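You operate a simulated robot arm through the tools that you are given. There is no shell and no other tool. Be economical: measure what you need, move in short steps, check, and stop when the job is done.

Carry out the task below with a simulated two-armed robot. There is one attempt and no reset: what you move stays moved.

JOB
Wipe up the spill on the top of the middle bench with the green cloth and put it back.
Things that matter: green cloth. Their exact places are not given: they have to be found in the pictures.

Only the result counts: the job must be done as asked and must still hold three seconds after the hand-in. Knocking over, shifting, dropping, spilling or breaking anything else fails it. Flat cloth is picked up by pressing the open fingertips on it (5 to 10 N) and closing them slowly along it; thin cloth reads only 2 to 8 mm in the jaws.

ROBOT AND FRAMES
Two 7-joint arms with two-finger parallel grippers on one trunk, on a base that drives. Base frame: it is fixed to the floor where the robot stands at the start and does not move with it; the origin is under the middle of the robot, x ahead of it, y to its left, z up; the surface under the hand at the start is at about z = 0.8. Lengths are in m, angles in degrees, forces in N, time in s.
The left shoulder is at the start at [0.05, 0.168, 1.107], the right one opposite. With the tool pointing down near the work surface each hand reaches from about 0.2 to 0.66 m from the robot's upright axis, wherever it stands, measured 20 degrees to its own side. Payload 1.57 kg a hand.
Tool frame (each hand has its own): the origin (TCP) lies between the finger pads and is the grasp point; the fingertips stand 0.03 m ahead of it; z points along the fingers, y is the line along which they close. The gripper opens to 0.08 m. The fingers are 0.017 m wide and 0.012 m thick; the gripper's body (0.04 by 0.082 m) begins 0.08 m behind the TCP.
Orientation is that of the tool frame in the base frame, as a unit quaternion [w, x, y, z]. With the fingers straight down and closing along the base's y, the tool's x points along the base's -x, its y along +y and its z along -z.

CONTROLS
- The arms move only by the tool step_arm. It takes "left_motion", "right_motion" or both (then of equal length, played together; a hand with none holds still); each is a list of rows, each a list of 2 entries, a list of its own where there are three numbers: the shift along the tool's x, y, z in units of 40 mm (1.0 is 40 mm), then the turn, a rotation vector about the tool's x, y, z in units of 6 degrees (1.0 is 6 degrees). In form: [[[x, y, z], [rx, ry, rz]], ...]. A call has 1 to 12 rows; each row shifts and turns the commanded pose from where the row before left it, along the tool's axes as they then stand. "left_grip" and "right_grip" are, for a hand that has rows, the closure in counts, from 0 (fully open) to 255 (shut), set as the call begins (left out, the last holds). A call with a number of a shift or a turn outside -1 to 1 is refused whole. Each row takes 0.2 s and may step no farther than 0.05 m and 8.6 degrees from the row before; otherwise, or with a gripper value out of range, the whole call is refused. Where a pose cannot be reached the arm comes as near as it can. A force on the tool above 40 N (or 10 N above the force at the start of the call, whichever is more), or a blocked arm, ends the call early, and 0.2 s more pass. Each finger travels about 0.045 m/s and halts on what it meets, pressing with about 33 N; the grip force reading is that of the motor and also rises with nothing between the fingers. The clock runs only during rows and for 0.2 s after the last one: add rows that do not move to give the fingers time. The reply holds the time, the measured pose of the TCP, the force on the tool along the base axes, the opening and the grip force, in the units named above and with some noise, with the torque about the TCP (base axes, N m) and any sound that the robot's microphone picked up.
- Cameras (640 x 400 px; columns grow to the right, rows downward): "scene" is now at [0.1173, -0.034, 1.311]; the picture's right is [-0.40, -0.92, 0.00], its down [-0.59, 0.26, -0.76] and it looks along [0.70, -0.31, -0.65] (base axes); focal length 256 px, centre (320, 200). "left" rides on the left gripper at [0.072, 0.007, -0.122] in its tool frame; the picture's right is [-0.09, 1.00, 0.00], its down [-0.84, -0.08, -0.54] and it looks along [-0.54, -0.05, 0.84] (tool axes); focal length 238 px, centre (320, 200). "right" rides on the right gripper at [0.072, -0.007, -0.122] in its tool frame; the picture's right is [0.09, 1.00, 0.00], its down [-0.84, 0.08, -0.54] and it looks along [-0.54, 0.05, 0.84] (tool axes); focal length 238 px, centre (320, 200).
- get_image(camera): a new picture of that camera. The clock stands still meanwhile.
- lift_body(by): slides the trunk up (or, below 0, down) by that many m; the arms and the scene camera ride with it, the base frame stays. It gives what a move gives, with no picture.
- roll_base(legs): drives the robot by 1 to 6 legs, each [ahead, left, turn to the left] in m, m and degrees, along the robot's own axes; the way and the turn of a leg run together, so that a leg with both is an arc; at most 1.5 m and 180 degrees a leg. The arms and the cameras ride along, it lands a little off, and it stops where it bumps. It gives what a move gives.
- head_to(pan, tilt): turns the head with the scene camera to pan (to the left, within 80 degrees either way) and tilt (down, from -29 to 69), counted from straight ahead of the robot. It gives what a move gives.
- locate(camera, pixels): for up to 12 pixels [column, row] of the newest picture of that camera ("zoom" is the newest enlarged one), the place [x, y, z] in the base frame of the surface seen there, good to about 0.002 m. The clock stands still meanwhile.
- close_up(camera, box): a new picture of the part [left, top, right, bottom] of that camera's present view, enlarged. The clock stands still meanwhile.
- close_job(): hands the job in; it is judged then, once.

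Go step by step. Measure first, check grasps and placings, and put right what went wrong. The budget is 80 turns and 78 pictures, counting those below and the enlarged ones. Unless the task says otherwise, let go and move clear before handing in, and close with one line.

The tools are called as name(argument=value, ...) on one line, values as JSON. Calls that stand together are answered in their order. step_arm: Moves the arms, as the interface text tells. Its arguments: {"type":"object","properties":{"left_motion":{"type":"array","items":{"type":"array"}},"left_grip":{"type":"number"},"right_motion":{"type":"array","items":{"type":"array"}},"right_grip":{"type":"number"}},"required":[]} The other tools are called the same way: lift_body (by) slides the trunk up or down; roll_base (legs) drives the base; head_to (pan, tilt) turns the head that bears the scene camera; get_image (camera) takes a picture; locate (camera, pixels) gives the place of the surface under pixels of a picture; close_up (camera, box) takes an enlarged picture of a part of a camera's view; close_job () hands the job in.

At the start:

```text
time_s: 0.0
left_eef_pos: [0.4112, -0.0038, 1.0338]
left_ee_rot: [0.0, 0.0, 1.0, 0.0]
left_ft_force: [0.3, -0.8, -0.2]
left_moment: [0.01, -0.01, -0.04]
left_gripper_width: 0.0799
left_grasp_force: 0.1
right_eef_pos: [0.44, -0.3719, 1.022]
right_ee_rot: [0.0, -0.001, 1.0, -0.001]
right_ft_force: [1.0, -0.5, -0.8]
right_moment: [-0.02, 0.0, 0.0]
right_gripper_width: 0.0798
right_grasp_force: 0.1
trunk travel left (down, up): [-0.275, 0.168]
robot x, y, heading: [0.0004, 0.0028, -0.1]
head pan, tilt: [-23.8, 40.2]
```

scene: 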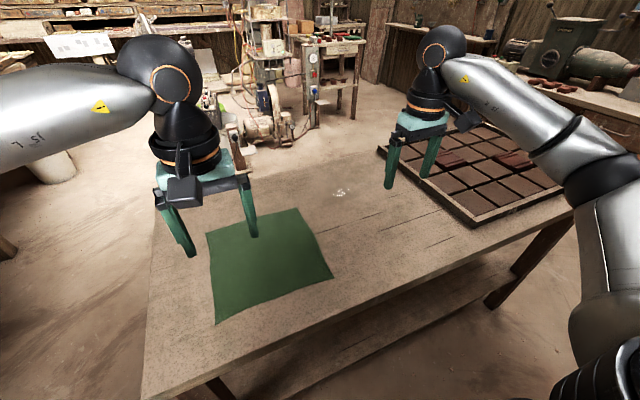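
right: 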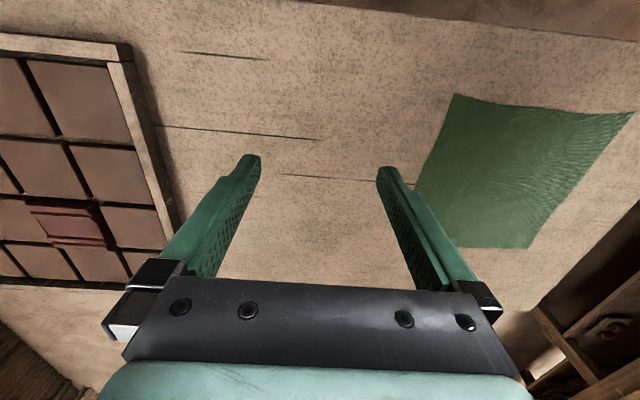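
left: 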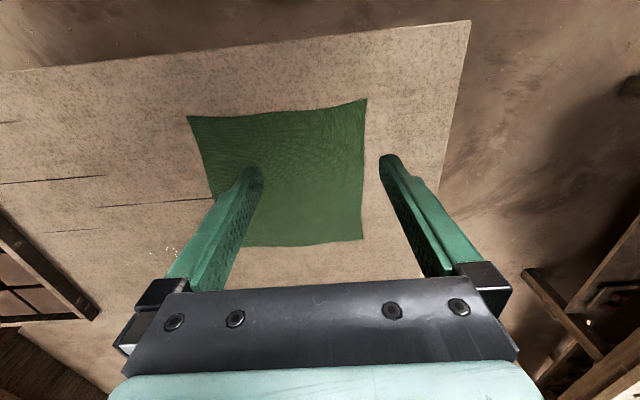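

The scene shows the green cloth (corners about (207,234), (297,207), (332,277), (216,323)) and a shiny patch near (342,191). I'll measure both and enlarge the patch.

locate(camera="scene", pixels=[[209, 236], [296, 209], [330, 276], [217, 321], [270, 262], [342, 191], [334, 193], [350, 189], [342, 186], [342, 197], [150, 380], [440, 200]])

close_up(camera="scene", box=[280, 150, 440, 250])

head_to(pan=20, tilt=25)

get_image(camera="scene")

```text
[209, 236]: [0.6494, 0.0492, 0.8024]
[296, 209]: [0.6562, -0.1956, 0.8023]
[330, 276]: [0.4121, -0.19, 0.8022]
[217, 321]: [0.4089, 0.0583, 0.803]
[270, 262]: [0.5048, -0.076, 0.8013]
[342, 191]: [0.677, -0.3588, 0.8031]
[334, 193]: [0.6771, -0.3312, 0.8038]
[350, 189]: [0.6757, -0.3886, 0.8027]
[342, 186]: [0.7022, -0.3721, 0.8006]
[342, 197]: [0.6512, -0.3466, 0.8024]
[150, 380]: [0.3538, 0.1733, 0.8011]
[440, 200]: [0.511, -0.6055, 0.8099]
```

```text
4.00 times, centred on (360, 200) of scene
```

zoom: 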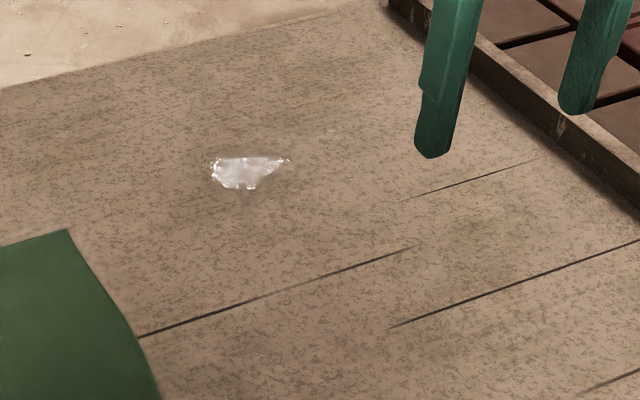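

```text
time_s: 1.1
left_eef_pos: [0.4102, -0.004, 1.0332]
left_ee_rot: [0.001, -0.001, 1.0, 0.0]
left_ft_force: [-0.5, -0.2, -0.1]
left_moment: [0.0, 0.03, 0.01]
left_gripper_width: 0.08
left_grasp_force: 0.1
right_eef_pos: [0.4414, -0.3738, 1.0219]
right_ee_rot: [0.0, 0.0, 1.0, 0.0]
right_ft_force: [-0.5, 0.0, 0.5]
right_moment: [0.02, -0.02, 0.0]
right_gripper_width: 0.08
right_grasp_force: 0.0
trunk travel left (down, up): [-0.275, 0.168]
robot x, y, heading: [-0.0005, -0.0009, -0.0]
head pan, tilt: [20.0, 25.0]
```

```text
73 pictures are left
```

scene: 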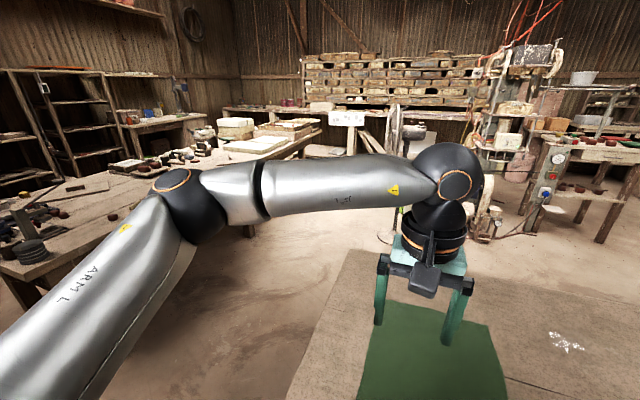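

The cloth and a spill of roughly 6 cm near (0.676, -0.36) are both on this front bench. I'll point the head down and right again to find the bench's near edge, the tray and the spill's extent.

head_to(pan=-25, tilt=50)

get_image(camera="scene")

```text
time_s: 2.2
left_eef_pos: [0.4111, -0.0026, 1.0333]
left_ee_rot: [0.0, 0.0, 1.0, 0.0]
left_ft_force: [-0.9, -0.6, 0.1]
left_moment: [0.01, 0.02, -0.02]
left_gripper_width: 0.08
left_grasp_force: 0.0
right_eef_pos: [0.441, -0.373, 1.022]
right_ee_rot: [0.0, 0.0, 1.0, 0.0]
right_ft_force: [-0.4, 0.2, 0.5]
right_moment: [-0.01, 0.0, 0.02]
right_gripper_width: 0.0802
right_grasp_force: 0.2
trunk travel left (down, up): [-0.275, 0.168]
robot x, y, heading: [0.0035, -0.0014, 0.1]
head pan, tilt: [-25.0, 50.0]
```

```text
72 pictures are left
```

scene: 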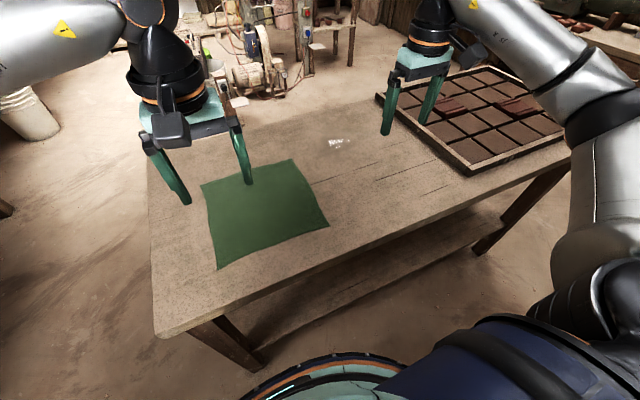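

locate(camera="scene", pixels=[[160, 333], [300, 286], [450, 218], [330, 140], [348, 138], [329, 147], [340, 145], [378, 96], [470, 172], [300, 358], [202, 186], [328, 225]])

close_up(camera="scene", box=[300, 120, 380, 170])

locate(camera="zoom", pixels=[[320, 200]])

```text
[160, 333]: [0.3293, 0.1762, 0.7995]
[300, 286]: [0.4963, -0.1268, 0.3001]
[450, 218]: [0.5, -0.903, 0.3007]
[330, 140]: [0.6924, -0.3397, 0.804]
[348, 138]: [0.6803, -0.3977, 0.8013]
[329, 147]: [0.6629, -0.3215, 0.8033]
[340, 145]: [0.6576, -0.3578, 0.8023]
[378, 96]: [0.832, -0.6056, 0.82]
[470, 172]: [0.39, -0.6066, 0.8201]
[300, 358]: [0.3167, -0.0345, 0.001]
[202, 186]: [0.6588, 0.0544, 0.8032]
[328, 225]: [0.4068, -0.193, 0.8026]
```

```text
8.00 times, centred on (340, 145) of scene
```

zoom: 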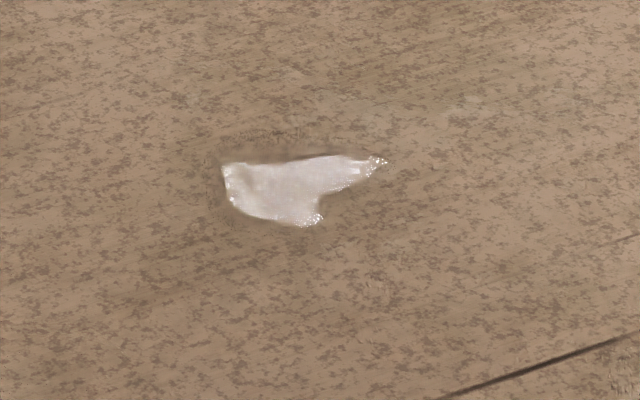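

```text
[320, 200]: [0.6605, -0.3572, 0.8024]
```

locate(camera="zoom", pixels=[[224, 165], [385, 160], [232, 205], [300, 226], [320, 218], [345, 155], [280, 190]])

roll_base(legs=[[0.0, -0.2, 0.0]])

```text
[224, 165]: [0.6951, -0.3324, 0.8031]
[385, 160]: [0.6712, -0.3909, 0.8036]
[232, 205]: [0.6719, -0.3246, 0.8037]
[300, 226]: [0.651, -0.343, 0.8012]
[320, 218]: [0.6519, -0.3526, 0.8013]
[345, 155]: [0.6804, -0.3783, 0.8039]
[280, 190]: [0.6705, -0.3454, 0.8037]
```

```text
time_s: 4.6
left_eef_pos: [0.4102, -0.2026, 1.0326]
left_ee_rot: [0.0, -0.003, 1.0, 0.0]
left_ft_force: [0.3, -1.0, 0.3]
left_moment: [0.01, -0.02, -0.01]
left_gripper_width: 0.0798
left_grasp_force: 0.1
right_eef_pos: [0.4433, -0.5725, 1.0215]
right_ee_rot: [0.0, -0.002, 1.0, 0.0]
right_ft_force: [0.6, 0.0, -0.1]
right_moment: [0.01, 0.01, 0.02]
right_gripper_width: 0.0798
right_grasp_force: 0.0
trunk travel left (down, up): [-0.275, 0.168]
robot x, y, heading: [-0.0032, -0.1985, 0.4]
head pan, tilt: [-25.0, 50.0]
```

The spill spans x 0.65–0.695 and y -0.325 to -0.39. It is slightly out of reach, so I'll check how much room the base has in front of the bench edge.

head_to(pan=0, tilt=69)

get_image(camera="scene")

```text
time_s: 5.5
left_eef_pos: [0.4121, -0.2038, 1.033]
left_ee_rot: [0.0, -0.003, 1.0, 0.001]
left_ft_force: [0.3, 0.7, 0.0]
left_moment: [0.03, 0.0, 0.01]
left_gripper_width: 0.0803
left_grasp_force: 0.1
right_eef_pos: [0.4428, -0.5733, 1.0201]
right_ee_rot: [0.0, -0.003, 1.0, 0.0]
right_ft_force: [0.6, 1.2, -0.4]
right_moment: [0.02, 0.01, -0.02]
right_gripper_width: 0.08
right_grasp_force: 0.0
trunk travel left (down, up): [-0.275, 0.168]
robot x, y, heading: [-0.0005, -0.2045, 0.6]
head pan, tilt: [0.0, 68.8]
```

```text
70 pictures are left
```

scene: 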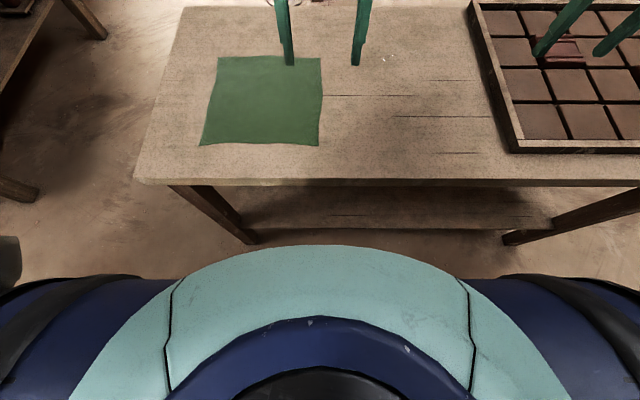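

locate(camera="scene", pixels=[[320, 180], [320, 185], [320, 247], [320, 260], [320, 290], [255, 240], [320, 232], [200, 250], [440, 270], [320, 320]])

```text
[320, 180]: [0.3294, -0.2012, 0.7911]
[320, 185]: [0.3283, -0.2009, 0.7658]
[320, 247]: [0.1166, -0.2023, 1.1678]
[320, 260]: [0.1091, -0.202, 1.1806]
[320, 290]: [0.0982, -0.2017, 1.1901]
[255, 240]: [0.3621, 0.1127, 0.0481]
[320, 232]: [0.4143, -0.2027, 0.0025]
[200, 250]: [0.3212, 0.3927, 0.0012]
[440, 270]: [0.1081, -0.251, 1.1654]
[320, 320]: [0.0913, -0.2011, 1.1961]
```

The torso clears the bench edge (x 0.329), and the bench legs stand well to either side. I'll ease the base forward 0.1 m and right 0.06 m.

roll_base(legs=[[0.0, -0.06, 0.0], [0.05, 0.0, -0.5], [0.05, 0.0, 0.0]])

head_to(pan=5, tilt=55)

get_image(camera="scene")

```text
time_s: 7.9
left_eef_pos: [0.4916, -0.2691, 1.0312]
left_ee_rot: [-0.001, 0.001, 1.0, 0.0]
left_ft_force: [0.7, 0.0, -0.5]
left_moment: [-0.02, -0.01, 0.02]
left_gripper_width: 0.08
left_grasp_force: 0.1
right_eef_pos: [0.5212, -0.6374, 1.0201]
right_ee_rot: [0.0, 0.001, 1.0, 0.0]
right_ft_force: [0.2, 0.4, -0.6]
right_moment: [-0.02, -0.01, -0.01]
right_gripper_width: 0.08
right_grasp_force: 0.0
trunk travel left (down, up): [-0.275, 0.168]
robot x, y, heading: [0.0814, -0.2631, -0.5]
head pan, tilt: [0.0, 68.8]
stopped in leg 3: the robot was blocked; the commanded pose is now the measured one
```

```text
time_s: 8.7
left_eef_pos: [0.4917, -0.2688, 1.0327]
left_ee_rot: [-0.001, 0.001, 1.0, 0.0]
left_ft_force: [0.0, -0.1, -0.3]
left_moment: [-0.03, 0.01, 0.02]
left_gripper_width: 0.08
left_grasp_force: 0.2
right_eef_pos: [0.5207, -0.6374, 1.0207]
right_ee_rot: [0.0, 0.002, 1.0, -0.001]
right_ft_force: [-1.4, 0.2, 0.6]
right_moment: [-0.02, -0.02, -0.01]
right_gripper_width: 0.08
right_grasp_force: 0.0
trunk travel left (down, up): [-0.275, 0.168]
robot x, y, heading: [0.0812, -0.2647, -0.2]
head pan, tilt: [5.0, 55.0]
```

```text
69 pictures are left
```

scene: 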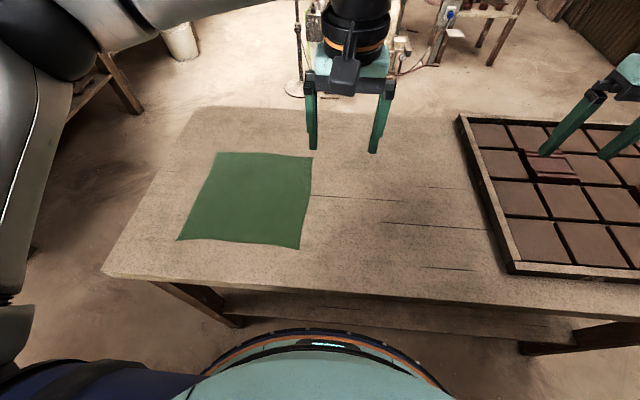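

The base bumped at x 0.081. I'll back off 1 cm and check that the bench and cloth haven't shifted.

locate(camera="scene", pixels=[[217, 153], [312, 158], [299, 249], [179, 239], [510, 270], [300, 285], [300, 288], [460, 117]])

roll_base(legs=[[-0.01, 0.0, 0.0]])

```text
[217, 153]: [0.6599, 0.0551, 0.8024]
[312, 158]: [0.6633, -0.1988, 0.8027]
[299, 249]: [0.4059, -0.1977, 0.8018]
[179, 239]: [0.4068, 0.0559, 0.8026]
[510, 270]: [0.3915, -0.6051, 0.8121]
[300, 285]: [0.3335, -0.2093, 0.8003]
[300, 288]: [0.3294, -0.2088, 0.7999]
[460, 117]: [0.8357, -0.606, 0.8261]
```

```text
time_s: 9.4
left_eef_pos: [0.4822, -0.2688, 1.0326]
left_ee_rot: [0.0, 0.001, 1.0, 0.0]
left_ft_force: [-0.2, 0.2, 0.1]
left_moment: [-0.02, 0.01, 0.01]
left_gripper_width: 0.08
left_grasp_force: 0.1
right_eef_pos: [0.5105, -0.6378, 1.0218]
right_ee_rot: [0.001, 0.002, 1.0, -0.001]
right_ft_force: [-0.3, -0.3, -0.5]
right_moment: [0.0, 0.0, 0.04]
right_gripper_width: 0.08
right_grasp_force: 0.1
trunk travel left (down, up): [-0.275, 0.168]
robot x, y, heading: [0.07, -0.2623, -0.1]
head pan, tilt: [5.0, 55.0]
```

Nothing shifted: the cloth spans x 0.406–0.661 and y -0.198–0.056. I plan to pinch it with both hands at (0.534, 0.015) and (0.534, -0.158), so it can slide over flat and come back flat. First I'll move both hands above those points.

step_arm(left_motion=[[[-0.108, 0.592, 0.319], [0, 0, 0]], [[-0.108, 0.592, 0.319], [0, 0, 0]], [[-0.108, 0.592, 0.319], [0, 0, 0]], [[-0.108, 0.592, 0.319], [0, 0, 0]], [[-0.108, 0.592, 0.319], [0, 0, 0]], [[-0.108, 0.592, 0.319], [0, 0, 0]], [[-0.108, 0.592, 0.319], [0, 0, 0]], [[-0.108, 0.592, 0.319], [0, 0, 0]], [[-0.108, 0.592, 0.319], [0, 0, 0]], [[-0.108, 0.592, 0.319], [0, 0, 0]], [[-0.108, 0.592, 0.319], [0, 0, 0]], [[-0.108, 0.592, 0.319], [0, 0, 0]]], right_motion=[[[-0.049, 1.0, 0.296], [0, 0, 0]], [[-0.049, 1.0, 0.296], [0, 0, 0]], [[-0.049, 1.0, 0.296], [0, 0, 0]], [[-0.049, 1.0, 0.296], [0, 0, 0]], [[-0.049, 1.0, 0.296], [0, 0, 0]], [[-0.049, 1.0, 0.296], [0, 0, 0]], [[-0.049, 1.0, 0.296], [0, 0, 0]], [[-0.049, 1.0, 0.296], [0, 0, 0]], [[-0.049, 1.0, 0.296], [0, 0, 0]], [[-0.049, 1.0, 0.296], [0, 0, 0]], [[-0.049, 1.0, 0.296], [0, 0, 0]], [[-0.049, 1.0, 0.296], [0, 0, 0]]], left_grip=90, right_grip=90)

get_image(camera="scene")

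```text
time_s: 12.0
left_eef_pos: [0.5334, 0.0167, 0.8794]
left_ee_rot: [0.001, 0.0, 1.0, 0.0]
left_ft_force: [0.2, 0.5, -0.2]
left_moment: [-0.01, 0.01, 0.0]
left_gripper_width: 0.0517
left_grasp_force: 0.0
right_eef_pos: [0.5343, -0.1561, 0.8778]
right_ee_rot: [0.0, 0.001, 1.0, -0.001]
right_ft_force: [0.6, 0.1, -0.3]
right_moment: [0.0, 0.0, 0.05]
right_gripper_width: 0.0521
right_grasp_force: 0.0
trunk travel left (down, up): [-0.275, 0.168]
robot x, y, heading: [0.0739, -0.2615, -0.1]
head pan, tilt: [5.0, 55.0]
```

```text
68 pictures are left
```

scene: 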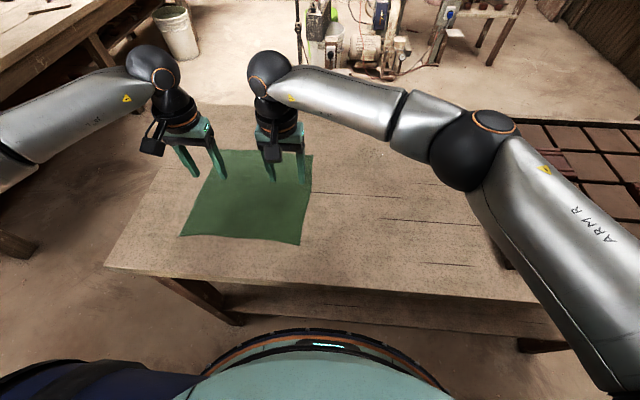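

Both hands are above the cloth at z 0.879. I'll lower them to about 3 mm above contact (TCP 0.836).

step_arm(left_motion=[[[0, 0, 0.36], [0, 0, 0]], [[0, 0, 0.36], [0, 0, 0]], [[0, 0, 0.36], [0, 0, 0]]], right_motion=[[[0, 0, 0.35], [0, 0, 0]], [[0, 0, 0.35], [0, 0, 0]], [[0, 0, 0.35], [0, 0, 0]]])

step_arm(left_motion=[[[0, 0, 0.08], [0, 0, 0]]], right_motion=[[[0, 0, 0.08], [0, 0, 0]]])

```text
time_s: 12.8
left_eef_pos: [0.5325, 0.0151, 0.8361]
left_ee_rot: [-0.001, 0.0, 1.0, 0.001]
left_ft_force: [0.2, -0.5, -0.4]
left_moment: [0.02, 0.0, 0.03]
left_gripper_width: 0.0516
left_grasp_force: 0.1
right_eef_pos: [0.5358, -0.1587, 0.8366]
right_ee_rot: [0.0, 0.002, 1.0, 0.0]
right_ft_force: [-0.2, -0.2, 0.5]
right_moment: [-0.02, 0.0, 0.02]
right_gripper_width: 0.0518
right_grasp_force: 0.0
trunk travel left (down, up): [-0.275, 0.168]
robot x, y, heading: [0.0688, -0.2658, -0.2]
head pan, tilt: [5.0, 55.0]
```

```text
time_s: 13.2
left_eef_pos: [0.5329, 0.0146, 0.8321]
left_ee_rot: [0.0, 0.001, 1.0, 0.0]
left_ft_force: [1.0, 0.7, 0.2]
left_moment: [0.01, -0.02, 0.02]
left_gripper_width: 0.0518
left_grasp_force: 0.0
right_eef_pos: [0.5355, -0.1589, 0.834]
right_ee_rot: [-0.001, 0.002, 1.0, -0.001]
right_ft_force: [-0.2, -0.1, -0.2]
right_moment: [-0.01, 0.0, 0.01]
right_gripper_width: 0.0517
right_grasp_force: 0.1
trunk travel left (down, up): [-0.275, 0.168]
robot x, y, heading: [0.0697, -0.2632, -0.2]
head pan, tilt: [5.0, 55.0]
```

No contact yet, so I'll keep going down in 1 mm steps.

step_arm(left_motion=[[[0, 0, 0.03], [0, 0, 0]]], right_motion=[[[0, 0, 0.05], [0, 0, 0]]])

step_arm(left_motion=[[[0, 0, 0.03], [0, 0, 0]]], right_motion=[[[0, 0, 0.03], [0, 0, 0]]])

```text
time_s: 13.6
left_eef_pos: [0.5337, 0.0141, 0.8314]
left_ee_rot: [0.0, 0.001, 1.0, 0.0]
left_ft_force: [-1.3, -0.1, 2.9]
left_moment: [0.06, -0.01, 0.02]
left_gripper_width: 0.052
left_grasp_force: 0.0
right_eef_pos: [0.5367, -0.1579, 0.8314]
right_ee_rot: [0.0, 0.002, 1.0, 0.0]
right_ft_force: [-0.3, 0.8, -0.3]
right_moment: [0.02, 0.04, 0.0]
right_gripper_width: 0.0517
right_grasp_force: 0.0
trunk travel left (down, up): [-0.275, 0.168]
robot x, y, heading: [0.0677, -0.2616, -0.1]
head pan, tilt: [5.0, 55.0]
```

```text
time_s: 14.0
left_eef_pos: [0.5329, 0.0136, 0.8307]
left_ee_rot: [0.0, 0.001, 1.0, 0.001]
left_ft_force: [-1.0, -0.1, 7.2]
left_moment: [0.1, 0.07, 0.08]
left_gripper_width: 0.0514
left_grasp_force: 0.1
right_eef_pos: [0.5355, -0.1584, 0.8315]
right_ee_rot: [-0.001, 0.002, 1.0, 0.0]
right_ft_force: [1.0, -0.1, 0.9]
right_moment: [-0.04, 0.0, 0.0]
right_gripper_width: 0.0519
right_grasp_force: 0.0
trunk travel left (down, up): [-0.275, 0.168]
robot x, y, heading: [0.0714, -0.2657, -0.4]
head pan, tilt: [5.0, 55.0]
```

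The left hand now presses with 7 N and the right with about 1 N. I'll lower the right a bit more, then close both slowly in stages.

step_arm(right_motion=[[[0, 0, 0.045], [0, 0, 0]]])

step_arm(left_motion=[[[0, 0, 0], [0, 0, 0]], [[0, 0, 0], [0, 0, 0]]], right_motion=[[[0, 0, 0], [0, 0, 0]], [[0, 0, 0], [0, 0, 0]]], left_grip=130, right_grip=130)

get_image(camera="scene")

```text
time_s: 14.4
left_eef_pos: [0.5343, 0.0145, 0.8302]
left_ee_rot: [0.0, 0.002, 1.0, 0.001]
left_ft_force: [-0.8, 0.1, 6.2]
left_moment: [0.1, -0.01, 0.01]
left_gripper_width: 0.0518
left_grasp_force: 0.0
right_eef_pos: [0.5359, -0.1578, 0.8313]
right_ee_rot: [0.001, 0.001, 1.0, 0.0]
right_ft_force: [1.2, -0.8, 10.2]
right_moment: [-0.32, -0.1, 0.04]
right_gripper_width: 0.0517
right_grasp_force: 0.3
trunk travel left (down, up): [-0.275, 0.168]
robot x, y, heading: [0.0718, -0.2609, -0.4]
head pan, tilt: [5.0, 55.0]
```

```text
time_s: 15.0
left_eef_pos: [0.5329, 0.0142, 0.8303]
left_ee_rot: [0.0, 0.001, 1.0, -0.001]
left_ft_force: [0.9, -1.1, 4.4]
left_moment: [0.04, -0.04, 0.0]
left_gripper_width: 0.0381
left_grasp_force: 0.0
right_eef_pos: [0.5347, -0.1582, 0.8312]
right_ee_rot: [0.003, 0.002, 1.0, 0.001]
right_ft_force: [1.7, -0.4, 18.2]
right_moment: [-0.39, -0.04, 0.07]
right_gripper_width: 0.0392
right_grasp_force: 0.0
trunk travel left (down, up): [-0.275, 0.168]
robot x, y, heading: [0.0707, -0.2632, -0.4]
head pan, tilt: [5.0, 55.0]
```

```text
67 pictures are left
```

scene: 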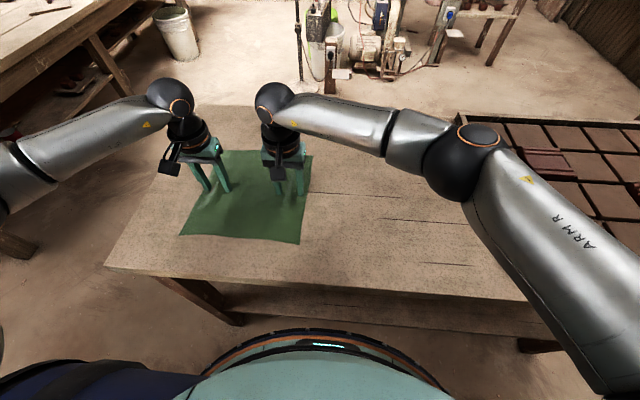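

The cloth is bunching. I'll ease the right hand up to 18→~10 N, push the left down slightly, and keep closing.

step_arm(left_motion=[[[0, 0, 0.015], [0, 0, 0]], [[0, 0, 0], [0, 0, 0]]], right_motion=[[[0, 0, -0.03], [0, 0, 0]], [[0, 0, 0], [0, 0, 0]]], left_grip=170, right_grip=170)

step_arm(left_motion=[[[0, 0, 0], [0, 0, 0]], [[0, 0, 0], [0, 0, 0]]], right_motion=[[[0, 0, 0], [0, 0, 0]], [[0, 0, 0], [0, 0, 0]]], left_grip=210, right_grip=210)

step_arm(left_motion=[[[0, 0, 0], [0, 0, 0]], [[0, 0, 0], [0, 0, 0]], [[0, 0, 0], [0, 0, 0]]], right_motion=[[[0, 0, 0], [0, 0, 0]], [[0, 0, 0], [0, 0, 0]], [[0, 0, 0], [0, 0, 0]]], left_grip=255, right_grip=255)

get_image(camera="right")

get_image(camera="left")

```text
time_s: 15.6
left_eef_pos: [0.5338, 0.015, 0.8316]
left_ee_rot: [0.001, 0.002, 1.0, 0.0]
left_ft_force: [-0.6, -0.7, 10.1]
left_moment: [0.12, 0.02, 0.01]
left_gripper_width: 0.0248
left_grasp_force: 0.0
right_eef_pos: [0.535, -0.1585, 0.8313]
right_ee_rot: [0.0, 0.001, 1.0, 0.0]
right_ft_force: [0.4, 1.6, 10.8]
right_moment: [-0.18, 0.01, 0.03]
right_gripper_width: 0.0272
right_grasp_force: 0.1
trunk travel left (down, up): [-0.275, 0.168]
robot x, y, heading: [0.0695, -0.2627, -0.3]
head pan, tilt: [5.0, 55.0]
```

```text
time_s: 16.2
left_eef_pos: [0.5326, 0.0151, 0.8313]
left_ee_rot: [0.001, 0.001, 1.0, 0.0]
left_ft_force: [-0.1, -0.4, 14.1]
left_moment: [0.15, 0.02, -0.01]
left_gripper_width: 0.0133
left_grasp_force: 0.1
right_eef_pos: [0.5348, -0.1577, 0.8305]
right_ee_rot: [0.0, 0.002, 1.0, 0.001]
right_ft_force: [-0.8, 1.7, 8.1]
right_moment: [-0.06, -0.01, -0.02]
right_gripper_width: 0.014
right_grasp_force: 0.1
trunk travel left (down, up): [-0.275, 0.168]
robot x, y, heading: [0.0718, -0.2631, -0.5]
head pan, tilt: [5.0, 55.0]
```

```text
time_s: 17.0
left_eef_pos: [0.533, 0.0144, 0.8313]
left_ee_rot: [0.001, 0.001, 1.0, 0.0]
left_ft_force: [-0.1, -2.5, 17.5]
left_moment: [0.08, 0.01, 0.01]
left_gripper_width: 0.006
left_grasp_force: 26.0
right_eef_pos: [0.5355, -0.1594, 0.832]
right_ee_rot: [0.0, 0.001, 1.0, 0.0]
right_ft_force: [1.1, 3.7, 4.6]
right_moment: [0.05, -0.03, 0.0]
right_gripper_width: 0.0062
right_grasp_force: 26.1
trunk travel left (down, up): [-0.275, 0.168]
robot x, y, heading: [0.0737, -0.264, -0.0]
head pan, tilt: [5.0, 55.0]
```

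```text
66 pictures are left
```

right: 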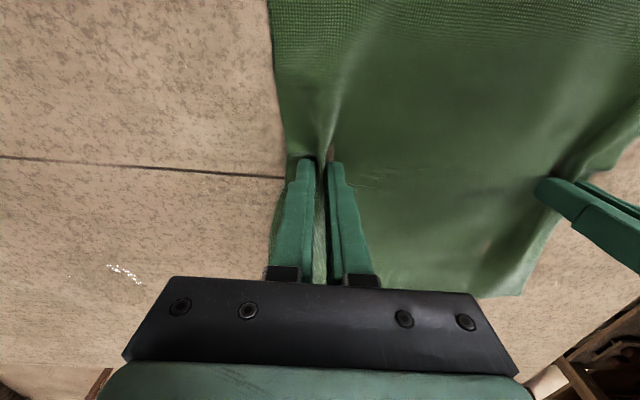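

```text
65 pictures are left
```

left: 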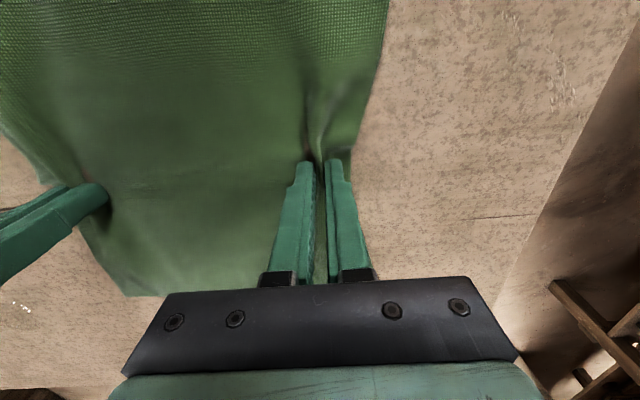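

Both jaws read 6 mm with 26 N of grip, so the cloth is held. I'll even out the pressure and slide both hands together toward the spill.

step_arm(left_motion=[[[0, 0, -0.05], [0, 0, 0]], [[-0.333, -0.5, 0], [0, 0, 0]], [[-0.333, -0.5, 0], [0, 0, 0]], [[-0.333, -0.5, 0], [0, 0, 0]], [[-0.333, -0.5, 0], [0, 0, 0]]], right_motion=[[[0, 0, 0.01], [0, 0, 0]], [[-0.333, -0.5, 0], [0, 0, 0]], [[-0.333, -0.5, 0], [0, 0, 0]], [[-0.333, -0.5, 0], [0, 0, 0]], [[-0.333, -0.5, 0], [0, 0, 0]]])

get_image(camera="scene")

```text
time_s: 18.2
left_eef_pos: [0.5864, -0.0669, 0.8315]
left_ee_rot: [0.0, 0.001, 1.0, 0.0]
left_ft_force: [-0.9, -5.8, 3.4]
left_moment: [-0.14, 0.01, -0.01]
left_gripper_width: 0.0017
left_grasp_force: 23.8
right_eef_pos: [0.5886, -0.238, 0.8303]
right_ee_rot: [0.0, 0.001, 1.0, 0.001]
right_ft_force: [-1.2, 6.3, 11.0]
right_moment: [0.08, 0.03, -0.05]
right_gripper_width: 0.0062
right_grasp_force: 25.9
trunk travel left (down, up): [-0.275, 0.168]
robot x, y, heading: [0.0694, -0.2666, -0.3]
head pan, tilt: [5.0, 55.0]
```

```text
64 pictures are left
```

scene: 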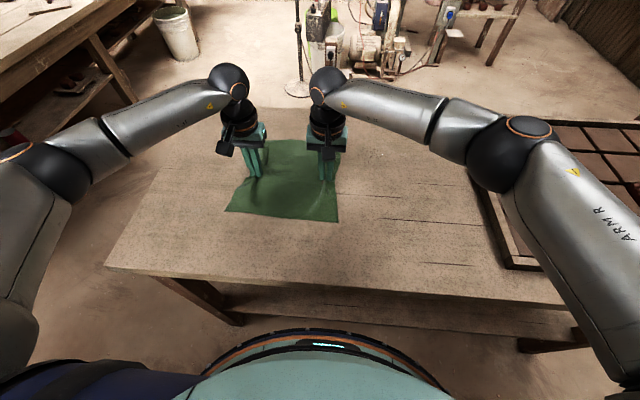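

The left jaw dropped to 1.7 mm and both hands show about 6 N of tension in y. I'll check whether the left has slipped.

get_image(camera="left")

get_image(camera="right")

```text
63 pictures are left
```

left: 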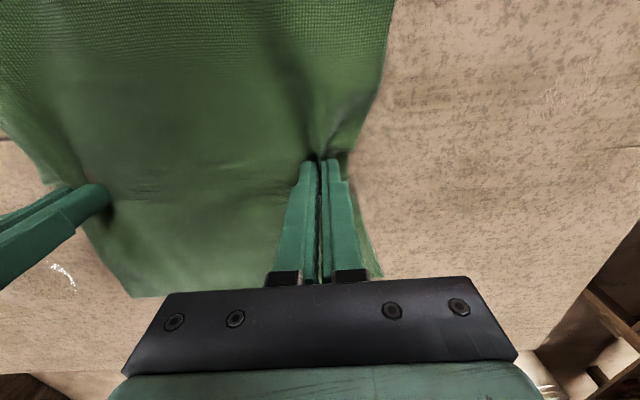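

```text
62 pictures are left
```

right: 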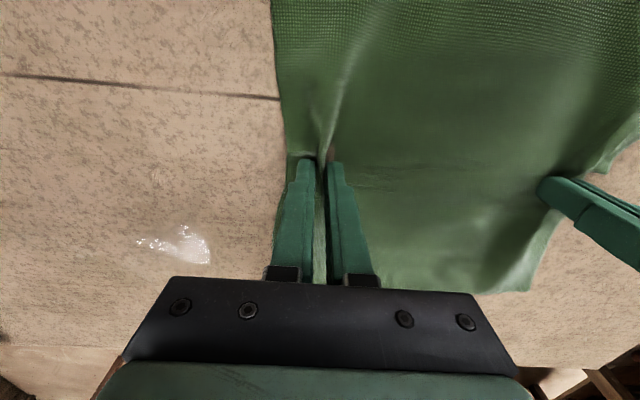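

The left pinch has mostly slipped out. I'll reopen the left, shift it 1.2 cm inward, press with 5–10 N and close again.

step_arm(left_motion=[[[0, 0, -0.2], [0, 0, 0]], [[0, -0.3, 0], [0, 0, 0]], [[0, 0, 0], [0, 0, 0]]], left_grip=90)

step_arm(left_motion=[[[0, 0, 0.2], [0, 0, 0]], [[0, 0, 0.02], [0, 0, 0]]])

```text
time_s: 19.0
left_eef_pos: [0.5869, -0.0762, 0.8407]
left_ee_rot: [0.001, 0.001, 1.0, 0.001]
left_ft_force: [0.2, -0.4, 0.7]
left_moment: [-0.03, 0.01, 0.01]
left_gripper_width: 0.052
left_grasp_force: 0.0
right_eef_pos: [0.5878, -0.239, 0.8305]
right_ee_rot: [0.001, 0.002, 1.0, 0.0]
right_ft_force: [0.1, 1.4, 18.5]
right_moment: [-0.03, 0.02, -0.01]
right_gripper_width: 0.0058
right_grasp_force: 25.8
trunk travel left (down, up): [-0.275, 0.168]
robot x, y, heading: [0.0693, -0.2676, -0.4]
head pan, tilt: [5.0, 55.0]
```

```text
time_s: 19.6
left_eef_pos: [0.5866, -0.0767, 0.8308]
left_ee_rot: [0.002, 0.0, 1.0, 0.0]
left_ft_force: [-0.3, -0.1, 3.6]
left_moment: [0.08, 0.0, 0.03]
left_gripper_width: 0.0516
left_grasp_force: 0.0
right_eef_pos: [0.5883, -0.2387, 0.8319]
right_ee_rot: [0.001, 0.001, 1.0, -0.001]
right_ft_force: [1.9, 0.9, 18.7]
right_moment: [-0.08, -0.05, 0.0]
right_gripper_width: 0.0057
right_grasp_force: 26.0
trunk travel left (down, up): [-0.275, 0.168]
robot x, y, heading: [0.0712, -0.2666, -0.3]
head pan, tilt: [5.0, 55.0]
```

step_arm(left_motion=[[[0, 0, 0.03], [0, 0, 0]]])

step_arm(left_motion=[[[0, 0, 0], [0, 0, 0]], [[0, 0, 0], [0, 0, 0]]], left_grip=130)

step_arm(left_motion=[[[0, 0, 0], [0, 0, 0]], [[0, 0, 0], [0, 0, 0]]], left_grip=170)

step_arm(left_motion=[[[0, 0, 0], [0, 0, 0]], [[0, 0, 0], [0, 0, 0]]], left_grip=210)

step_arm(left_motion=[[[0, 0, 0], [0, 0, 0]], [[0, 0, 0], [0, 0, 0]], [[0, 0, 0], [0, 0, 0]], [[0, 0, 0], [0, 0, 0]]], left_grip=255)

get_image(camera="left")

```text
time_s: 20.0
left_eef_pos: [0.5869, -0.0767, 0.8313]
left_ee_rot: [0.001, 0.001, 1.0, 0.0]
left_ft_force: [0.3, -0.7, 9.1]
left_moment: [0.22, 0.02, 0.01]
left_gripper_width: 0.0516
left_grasp_force: 0.1
right_eef_pos: [0.5892, -0.2397, 0.8296]
right_ee_rot: [0.001, 0.002, 1.0, 0.0]
right_ft_force: [4.2, 0.4, 17.4]
right_moment: [-0.06, -0.07, -0.06]
right_gripper_width: 0.0059
right_grasp_force: 25.9
trunk travel left (down, up): [-0.275, 0.168]
robot x, y, heading: [0.0721, -0.2667, -0.1]
head pan, tilt: [5.0, 55.0]
```

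```text
time_s: 20.6
left_eef_pos: [0.5858, -0.0768, 0.8304]
left_ee_rot: [0.001, 0.001, 1.0, 0.0]
left_ft_force: [1.9, 0.0, 15.0]
left_moment: [0.27, -0.03, -0.05]
left_gripper_width: 0.0387
left_grasp_force: 0.0
right_eef_pos: [0.5879, -0.2393, 0.8307]
right_ee_rot: [0.001, 0.001, 1.0, 0.0]
right_ft_force: [3.9, 0.6, 16.8]
right_moment: [-0.07, -0.11, 0.03]
right_gripper_width: 0.0058
right_grasp_force: 25.6
trunk travel left (down, up): [-0.275, 0.168]
robot x, y, heading: [0.0719, -0.2622, -0.2]
head pan, tilt: [5.0, 55.0]
```

```text
time_s: 21.2
left_eef_pos: [0.5859, -0.0781, 0.8311]
left_ee_rot: [0.001, 0.0, 1.0, 0.0]
left_ft_force: [0.7, 0.1, 17.1]
left_moment: [0.26, 0.01, 0.01]
left_gripper_width: 0.027
left_grasp_force: 0.6
right_eef_pos: [0.5879, -0.2396, 0.8308]
right_ee_rot: [0.001, 0.002, 1.0, -0.001]
right_ft_force: [2.9, 0.2, 15.8]
right_moment: [-0.07, -0.11, 0.01]
right_gripper_width: 0.0057
right_grasp_force: 25.7
trunk travel left (down, up): [-0.275, 0.168]
robot x, y, heading: [0.0699, -0.2637, -0.4]
head pan, tilt: [5.0, 55.0]
```

```text
time_s: 21.8
left_eef_pos: [0.5859, -0.0785, 0.8304]
left_ee_rot: [0.002, 0.003, 1.0, 0.0]
left_ft_force: [0.9, -0.7, 19.5]
left_moment: [0.14, 0.02, -0.03]
left_gripper_width: 0.0129
left_grasp_force: 0.0
right_eef_pos: [0.5871, -0.2387, 0.8301]
right_ee_rot: [0.0, 0.001, 1.0, 0.0]
right_ft_force: [3.6, 1.7, 14.1]
right_moment: [-0.06, -0.12, 0.01]
right_gripper_width: 0.0059
right_grasp_force: 26.1
trunk travel left (down, up): [-0.275, 0.168]
robot x, y, heading: [0.0715, -0.2619, -0.1]
head pan, tilt: [5.0, 55.0]
```

```text
time_s: 22.8
left_eef_pos: [0.5857, -0.0767, 0.831]
left_ee_rot: [0.001, 0.001, 1.0, 0.0]
left_ft_force: [-1.1, -0.1, 21.9]
left_moment: [0.12, 0.03, 0.02]
left_gripper_width: 0.0016
left_grasp_force: 23.6
right_eef_pos: [0.5882, -0.2392, 0.8313]
right_ee_rot: [0.0, 0.001, 1.0, 0.0]
right_ft_force: [3.0, 2.0, 12.5]
right_moment: [-0.03, -0.08, 0.01]
right_gripper_width: 0.0061
right_grasp_force: 26.6
trunk travel left (down, up): [-0.275, 0.168]
robot x, y, heading: [0.0711, -0.2661, -0.1]
head pan, tilt: [5.0, 55.0]
```

```text
61 pictures are left
```

left: 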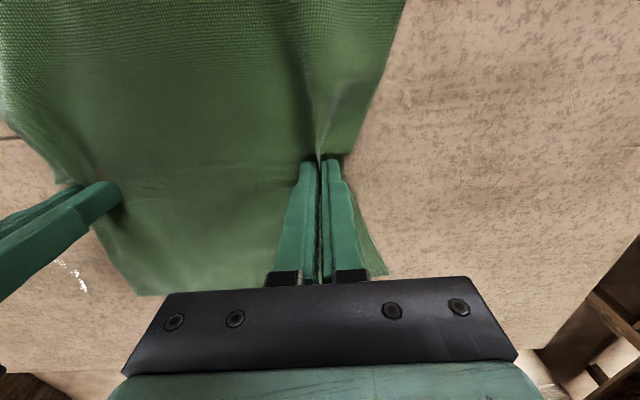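

The left jaw holds almost nothing at 1.6 mm. The right grip is solid, so I'll release and lift the left, then wipe with the right hand alone.

step_arm(left_motion=[[[0, 0, 0], [0, 0, 0]], [[0, 0, -0.3], [0, 0, 0]], [[0, 0, -1], [0, 0, 0]], [[0.2, 0.8, -0.6], [0, 0, 0]], [[0.2, 0.8, -0.6], [0, 0, 0]], [[0.2, 0.8, 0], [0, 0, 0]]], left_grip=0)

step_arm(right_motion=[[[-0.333, -0.45, 0], [0, 0, 0]], [[-0.333, -0.45, 0], [0, 0, 0]], [[-0.333, -0.45, 0], [0, 0, 0]], [[-0.333, -0.45, 0], [0, 0, 0]], [[-0.333, -0.45, 0], [0, 0, 0]], [[0, -0.45, 0], [0, 0, 0]]])

get_image(camera="scene")

get_image(camera="right")

```text
time_s: 24.2
left_eef_pos: [0.5608, 0.0198, 0.9297]
left_ee_rot: [0.0, 0.002, 1.0, 0.0]
left_ft_force: [-0.2, -0.4, 0.8]
left_moment: [0.01, -0.01, 0.01]
left_gripper_width: 0.0799
left_grasp_force: 0.1
right_eef_pos: [0.5883, -0.2389, 0.8306]
right_ee_rot: [0.001, 0.003, 1.0, 0.0]
right_ft_force: [-4.2, -1.8, 21.7]
right_moment: [-0.15, 0.17, -0.05]
right_gripper_width: 0.0059
right_grasp_force: 25.7
trunk travel left (down, up): [-0.275, 0.168]
robot x, y, heading: [0.0711, -0.2625, -0.2]
head pan, tilt: [5.0, 55.0]
```

```text
time_s: 25.6
left_eef_pos: [0.5631, 0.0201, 0.929]
left_ee_rot: [0.0, 0.001, 1.0, 0.0]
left_ft_force: [0.2, -0.3, -0.2]
left_moment: [-0.02, 0.0, -0.01]
left_gripper_width: 0.08
left_grasp_force: 0.1
right_eef_pos: [0.6552, -0.3471, 0.8304]
right_ee_rot: [0.0, 0.001, 1.0, 0.0]
right_ft_force: [0.6, 2.2, 8.1]
right_moment: [0.03, -0.02, 0.0]
right_gripper_width: 0.0057
right_grasp_force: 26.2
trunk travel left (down, up): [-0.275, 0.168]
robot x, y, heading: [0.0707, -0.2611, -0.4]
head pan, tilt: [5.0, 55.0]
```

```text
60 pictures are left
```

scene: 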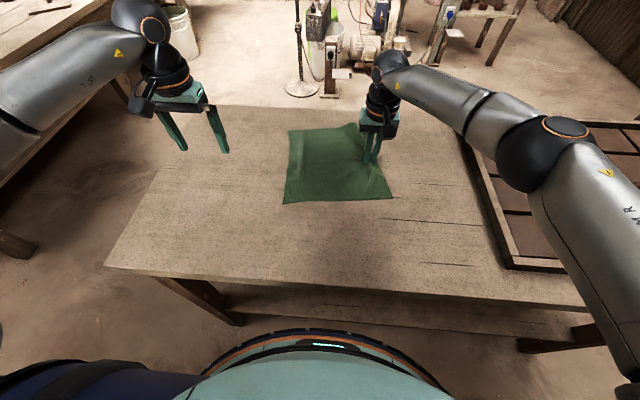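

```text
59 pictures are left
```

right: 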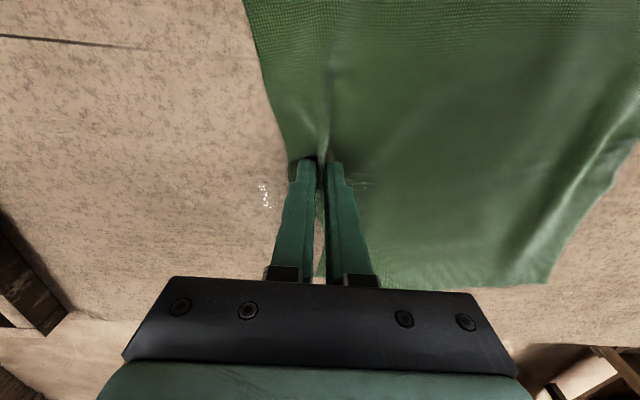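

The cloth trails flat and the last of the spill shows just right of the hand at (265,195) in the right view. I'll stroke across y -0.33 to -0.42 at x 0.655 and 0.685.

step_arm(right_motion=[[[0, -0.45, 0], [0, 0, 0]], [[0, -0.45, 0], [0, 0, 0]], [[0, -0.45, 0], [0, 0, 0]], [[0, -0.45, 0], [0, 0, 0]], [[-0.375, 0, 0], [0, 0, 0]], [[-0.375, 0, 0], [0, 0, 0]], [[0, 0.45, 0], [0, 0, 0]], [[0, 0.45, 0], [0, 0, 0]], [[0, 0.45, 0], [0, 0, 0]], [[0, 0.45, 0], [0, 0, 0]], [[0, 0.45, 0], [0, 0, 0]]])

get_image(camera="scene")

get_image(camera="right")

```text
time_s: 28.0
left_eef_pos: [0.5619, 0.0199, 0.9295]
left_ee_rot: [0.0, 0.001, 1.0, 0.001]
left_ft_force: [-0.2, -0.3, 0.5]
left_moment: [0.02, 0.01, -0.01]
left_gripper_width: 0.0801
left_grasp_force: 0.1
right_eef_pos: [0.671, -0.333, 0.8307]
right_ee_rot: [0.0, 0.003, 1.0, -0.001]
right_ft_force: [3.0, -5.3, 16.4]
right_moment: [-0.21, -0.05, 0.0]
right_gripper_width: 0.0059
right_grasp_force: 25.9
right hand out of reach, approached as far as the arm can: row 9, 10, 11
trunk travel left (down, up): [-0.275, 0.168]
robot x, y, heading: [0.069, -0.2612, -0.4]
head pan, tilt: [5.0, 55.0]
```

```text
58 pictures are left
```

scene: 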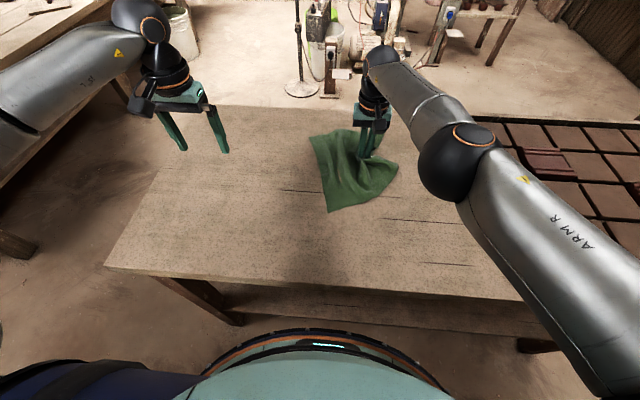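

```text
57 pictures are left
```

right: 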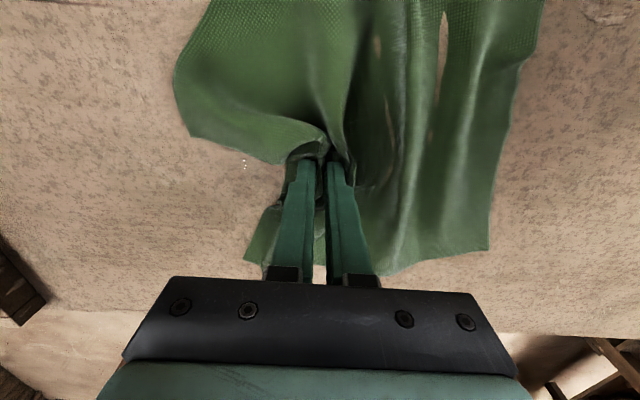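

The push back buckled the cloth, as expected. A few glints remain at (245,165) in the right view, so I'll locate them and make another -y stroke.

locate(camera="right", pixels=[[245, 163], [240, 170], [225, 165]])

step_arm(right_motion=[[[0, -0.5, 0], [0, 0, 0]], [[0, -0.5, 0], [0, 0, 0]], [[0, -0.5, 0], [0, 0, 0]], [[0, -0.5, 0], [0, 0, 0]], [[0, -0.5, 0], [0, 0, 0]], [[0, -0.5, 0], [0, 0, 0]]])

get_image(camera="right")

get_image(camera="scene")

```text
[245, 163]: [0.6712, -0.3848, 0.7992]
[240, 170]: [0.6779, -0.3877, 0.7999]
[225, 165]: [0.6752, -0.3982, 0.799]
```

```text
time_s: 29.4
left_eef_pos: [0.5614, 0.0221, 0.9291]
left_ee_rot: [0.001, 0.001, 1.0, -0.001]
left_ft_force: [0.1, 0.5, 0.2]
left_moment: [0.0, 0.0, 0.0]
left_gripper_width: 0.0801
left_grasp_force: 0.0
right_eef_pos: [0.6912, -0.4265, 0.8315]
right_ee_rot: [0.002, 0.001, 1.0, 0.0]
right_ft_force: [-1.4, 10.9, 25.8]
right_moment: [0.26, 0.09, -0.05]
right_gripper_width: 0.0059
right_grasp_force: 25.7
right hand out of reach, approached as far as the arm can: row 1, 2, 3, 4, 5, 6
trunk travel left (down, up): [-0.275, 0.168]
robot x, y, heading: [0.071, -0.262, -0.5]
head pan, tilt: [5.0, 55.0]
```

```text
56 pictures are left
```

right: 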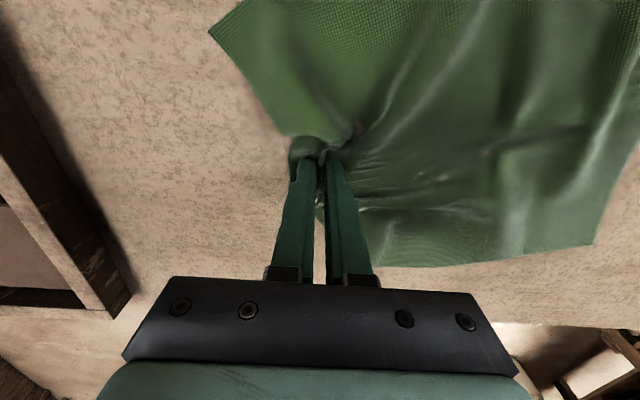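

```text
55 pictures are left
```

scene: 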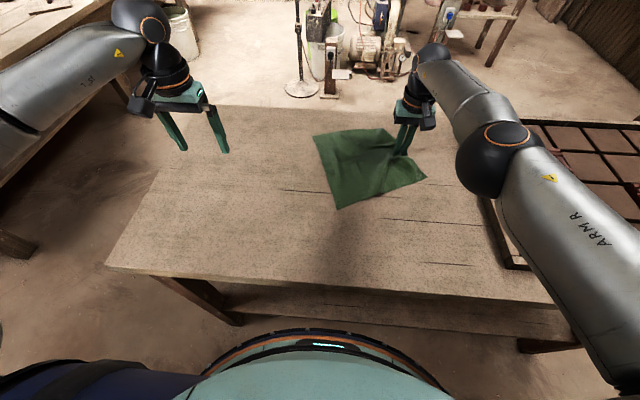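

No spill remains to the right of the hand. I'll lift the cloth straight up and back a little, to check the bench beneath and to carry it back.

step_arm(right_motion=[[[0.3, 0.2, -0.5], [0, 0, 0]], [[0.3, 0.2, -0.5], [0, 0, 0]], [[0.3, 0.3, -0.8], [0, 0, 0]], [[0.3, 0.3, -0.8], [0, 0, 0]], [[0.3, 0.3, -0.8], [0, 0, 0]], [[0.3, 0.3, -0.8], [0, 0, 0]], [[0.3, 0.3, -0.8], [0, 0, 0]], [[0.3, 0.3, -0.8], [0, 0, 0]]])

get_image(camera="scene")

get_image(camera="right")

```text
time_s: 31.2
left_eef_pos: [0.5623, 0.0204, 0.9291]
left_ee_rot: [-0.001, 0.001, 1.0, 0.0]
left_ft_force: [0.9, 0.2, 1.2]
left_moment: [-0.02, -0.02, -0.04]
left_gripper_width: 0.0802
left_grasp_force: 0.1
right_eef_pos: [0.6693, -0.385, 1.0414]
right_ee_rot: [-0.001, 0.002, 1.0, 0.0]
right_ft_force: [-0.1, -0.1, -1.1]
right_moment: [0.03, 0.01, -0.01]
right_gripper_width: 0.0058
right_grasp_force: 25.8
right hand out of reach, approached as far as the arm can: row 1, 2, 3, 4, 5, 6, 7
trunk travel left (down, up): [-0.275, 0.168]
robot x, y, heading: [0.0677, -0.263, -0.3]
head pan, tilt: [5.0, 55.0]
```

```text
54 pictures are left
```

scene: 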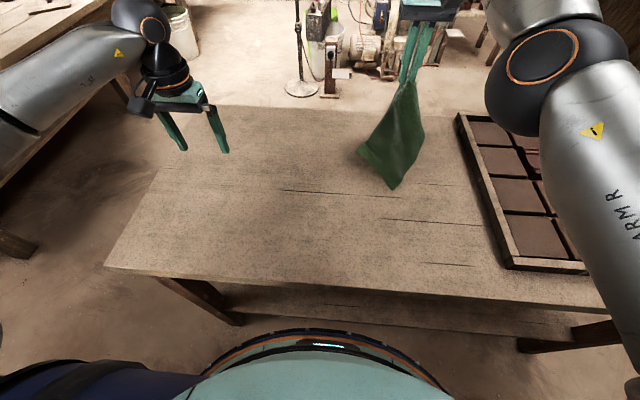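

```text
53 pictures are left
```

right: 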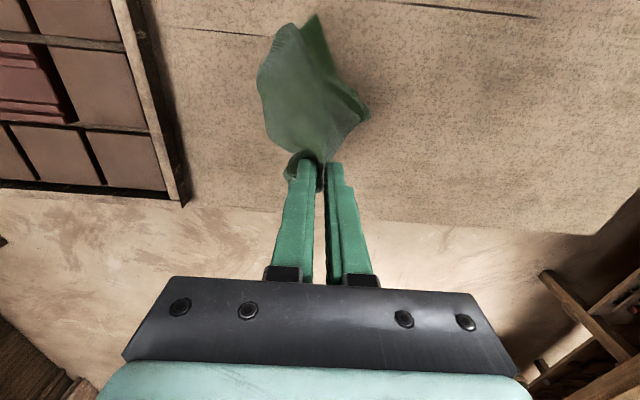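

The cloth hangs firmly in the right hand (5.8 mm) but blocks my view of the spill area. I'll back the base off and move it left so the right hand can reach the cloth's home, then look at the spill site.

roll_base(legs=[[-0.07, 0.0, 0.0], [0.0, 0.18, 0.3]])

head_to(pan=-15, tilt=45)

get_image(camera="scene")

```text
time_s: 34.1
left_eef_pos: [0.4924, 0.2046, 0.9273]
left_ee_rot: [-0.001, -0.003, 1.0, -0.001]
left_ft_force: [0.5, -0.1, 0.0]
left_moment: [-0.02, -0.01, -0.01]
left_gripper_width: 0.0802
left_grasp_force: 0.1
right_eef_pos: [0.6021, -0.1998, 1.0412]
right_ee_rot: [-0.001, -0.002, 1.0, 0.0]
right_ft_force: [0.3, 0.1, -0.4]
right_moment: [-0.02, 0.01, -0.01]
right_gripper_width: 0.0056
right_grasp_force: 25.4
trunk travel left (down, up): [-0.275, 0.168]
robot x, y, heading: [-0.0008, -0.0854, 0.3]
head pan, tilt: [5.0, 55.0]
```

```text
time_s: 34.9
left_eef_pos: [0.4922, 0.2036, 0.9278]
left_ee_rot: [-0.001, -0.003, 1.0, -0.001]
left_ft_force: [0.6, -0.4, 0.9]
left_moment: [-0.01, 0.0, 0.02]
left_gripper_width: 0.0799
left_grasp_force: 0.0
right_eef_pos: [0.6012, -0.2008, 1.0408]
right_ee_rot: [-0.001, -0.002, 1.0, 0.0]
right_ft_force: [-0.3, 0.6, 0.4]
right_moment: [0.01, 0.02, 0.02]
right_gripper_width: 0.0057
right_grasp_force: 26.0
trunk travel left (down, up): [-0.275, 0.168]
robot x, y, heading: [0.0005, -0.0844, 0.4]
head pan, tilt: [-15.0, 45.0]
```

```text
52 pictures are left
```

scene: 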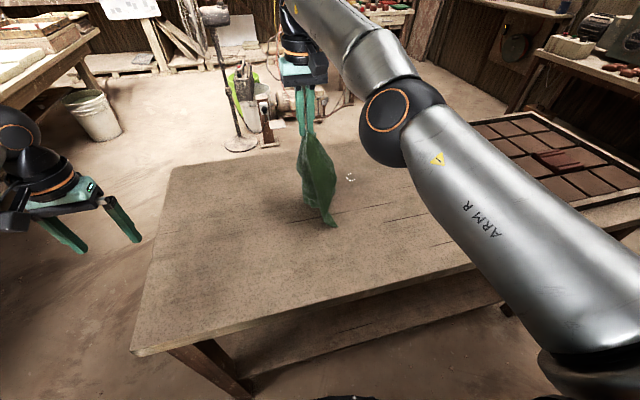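

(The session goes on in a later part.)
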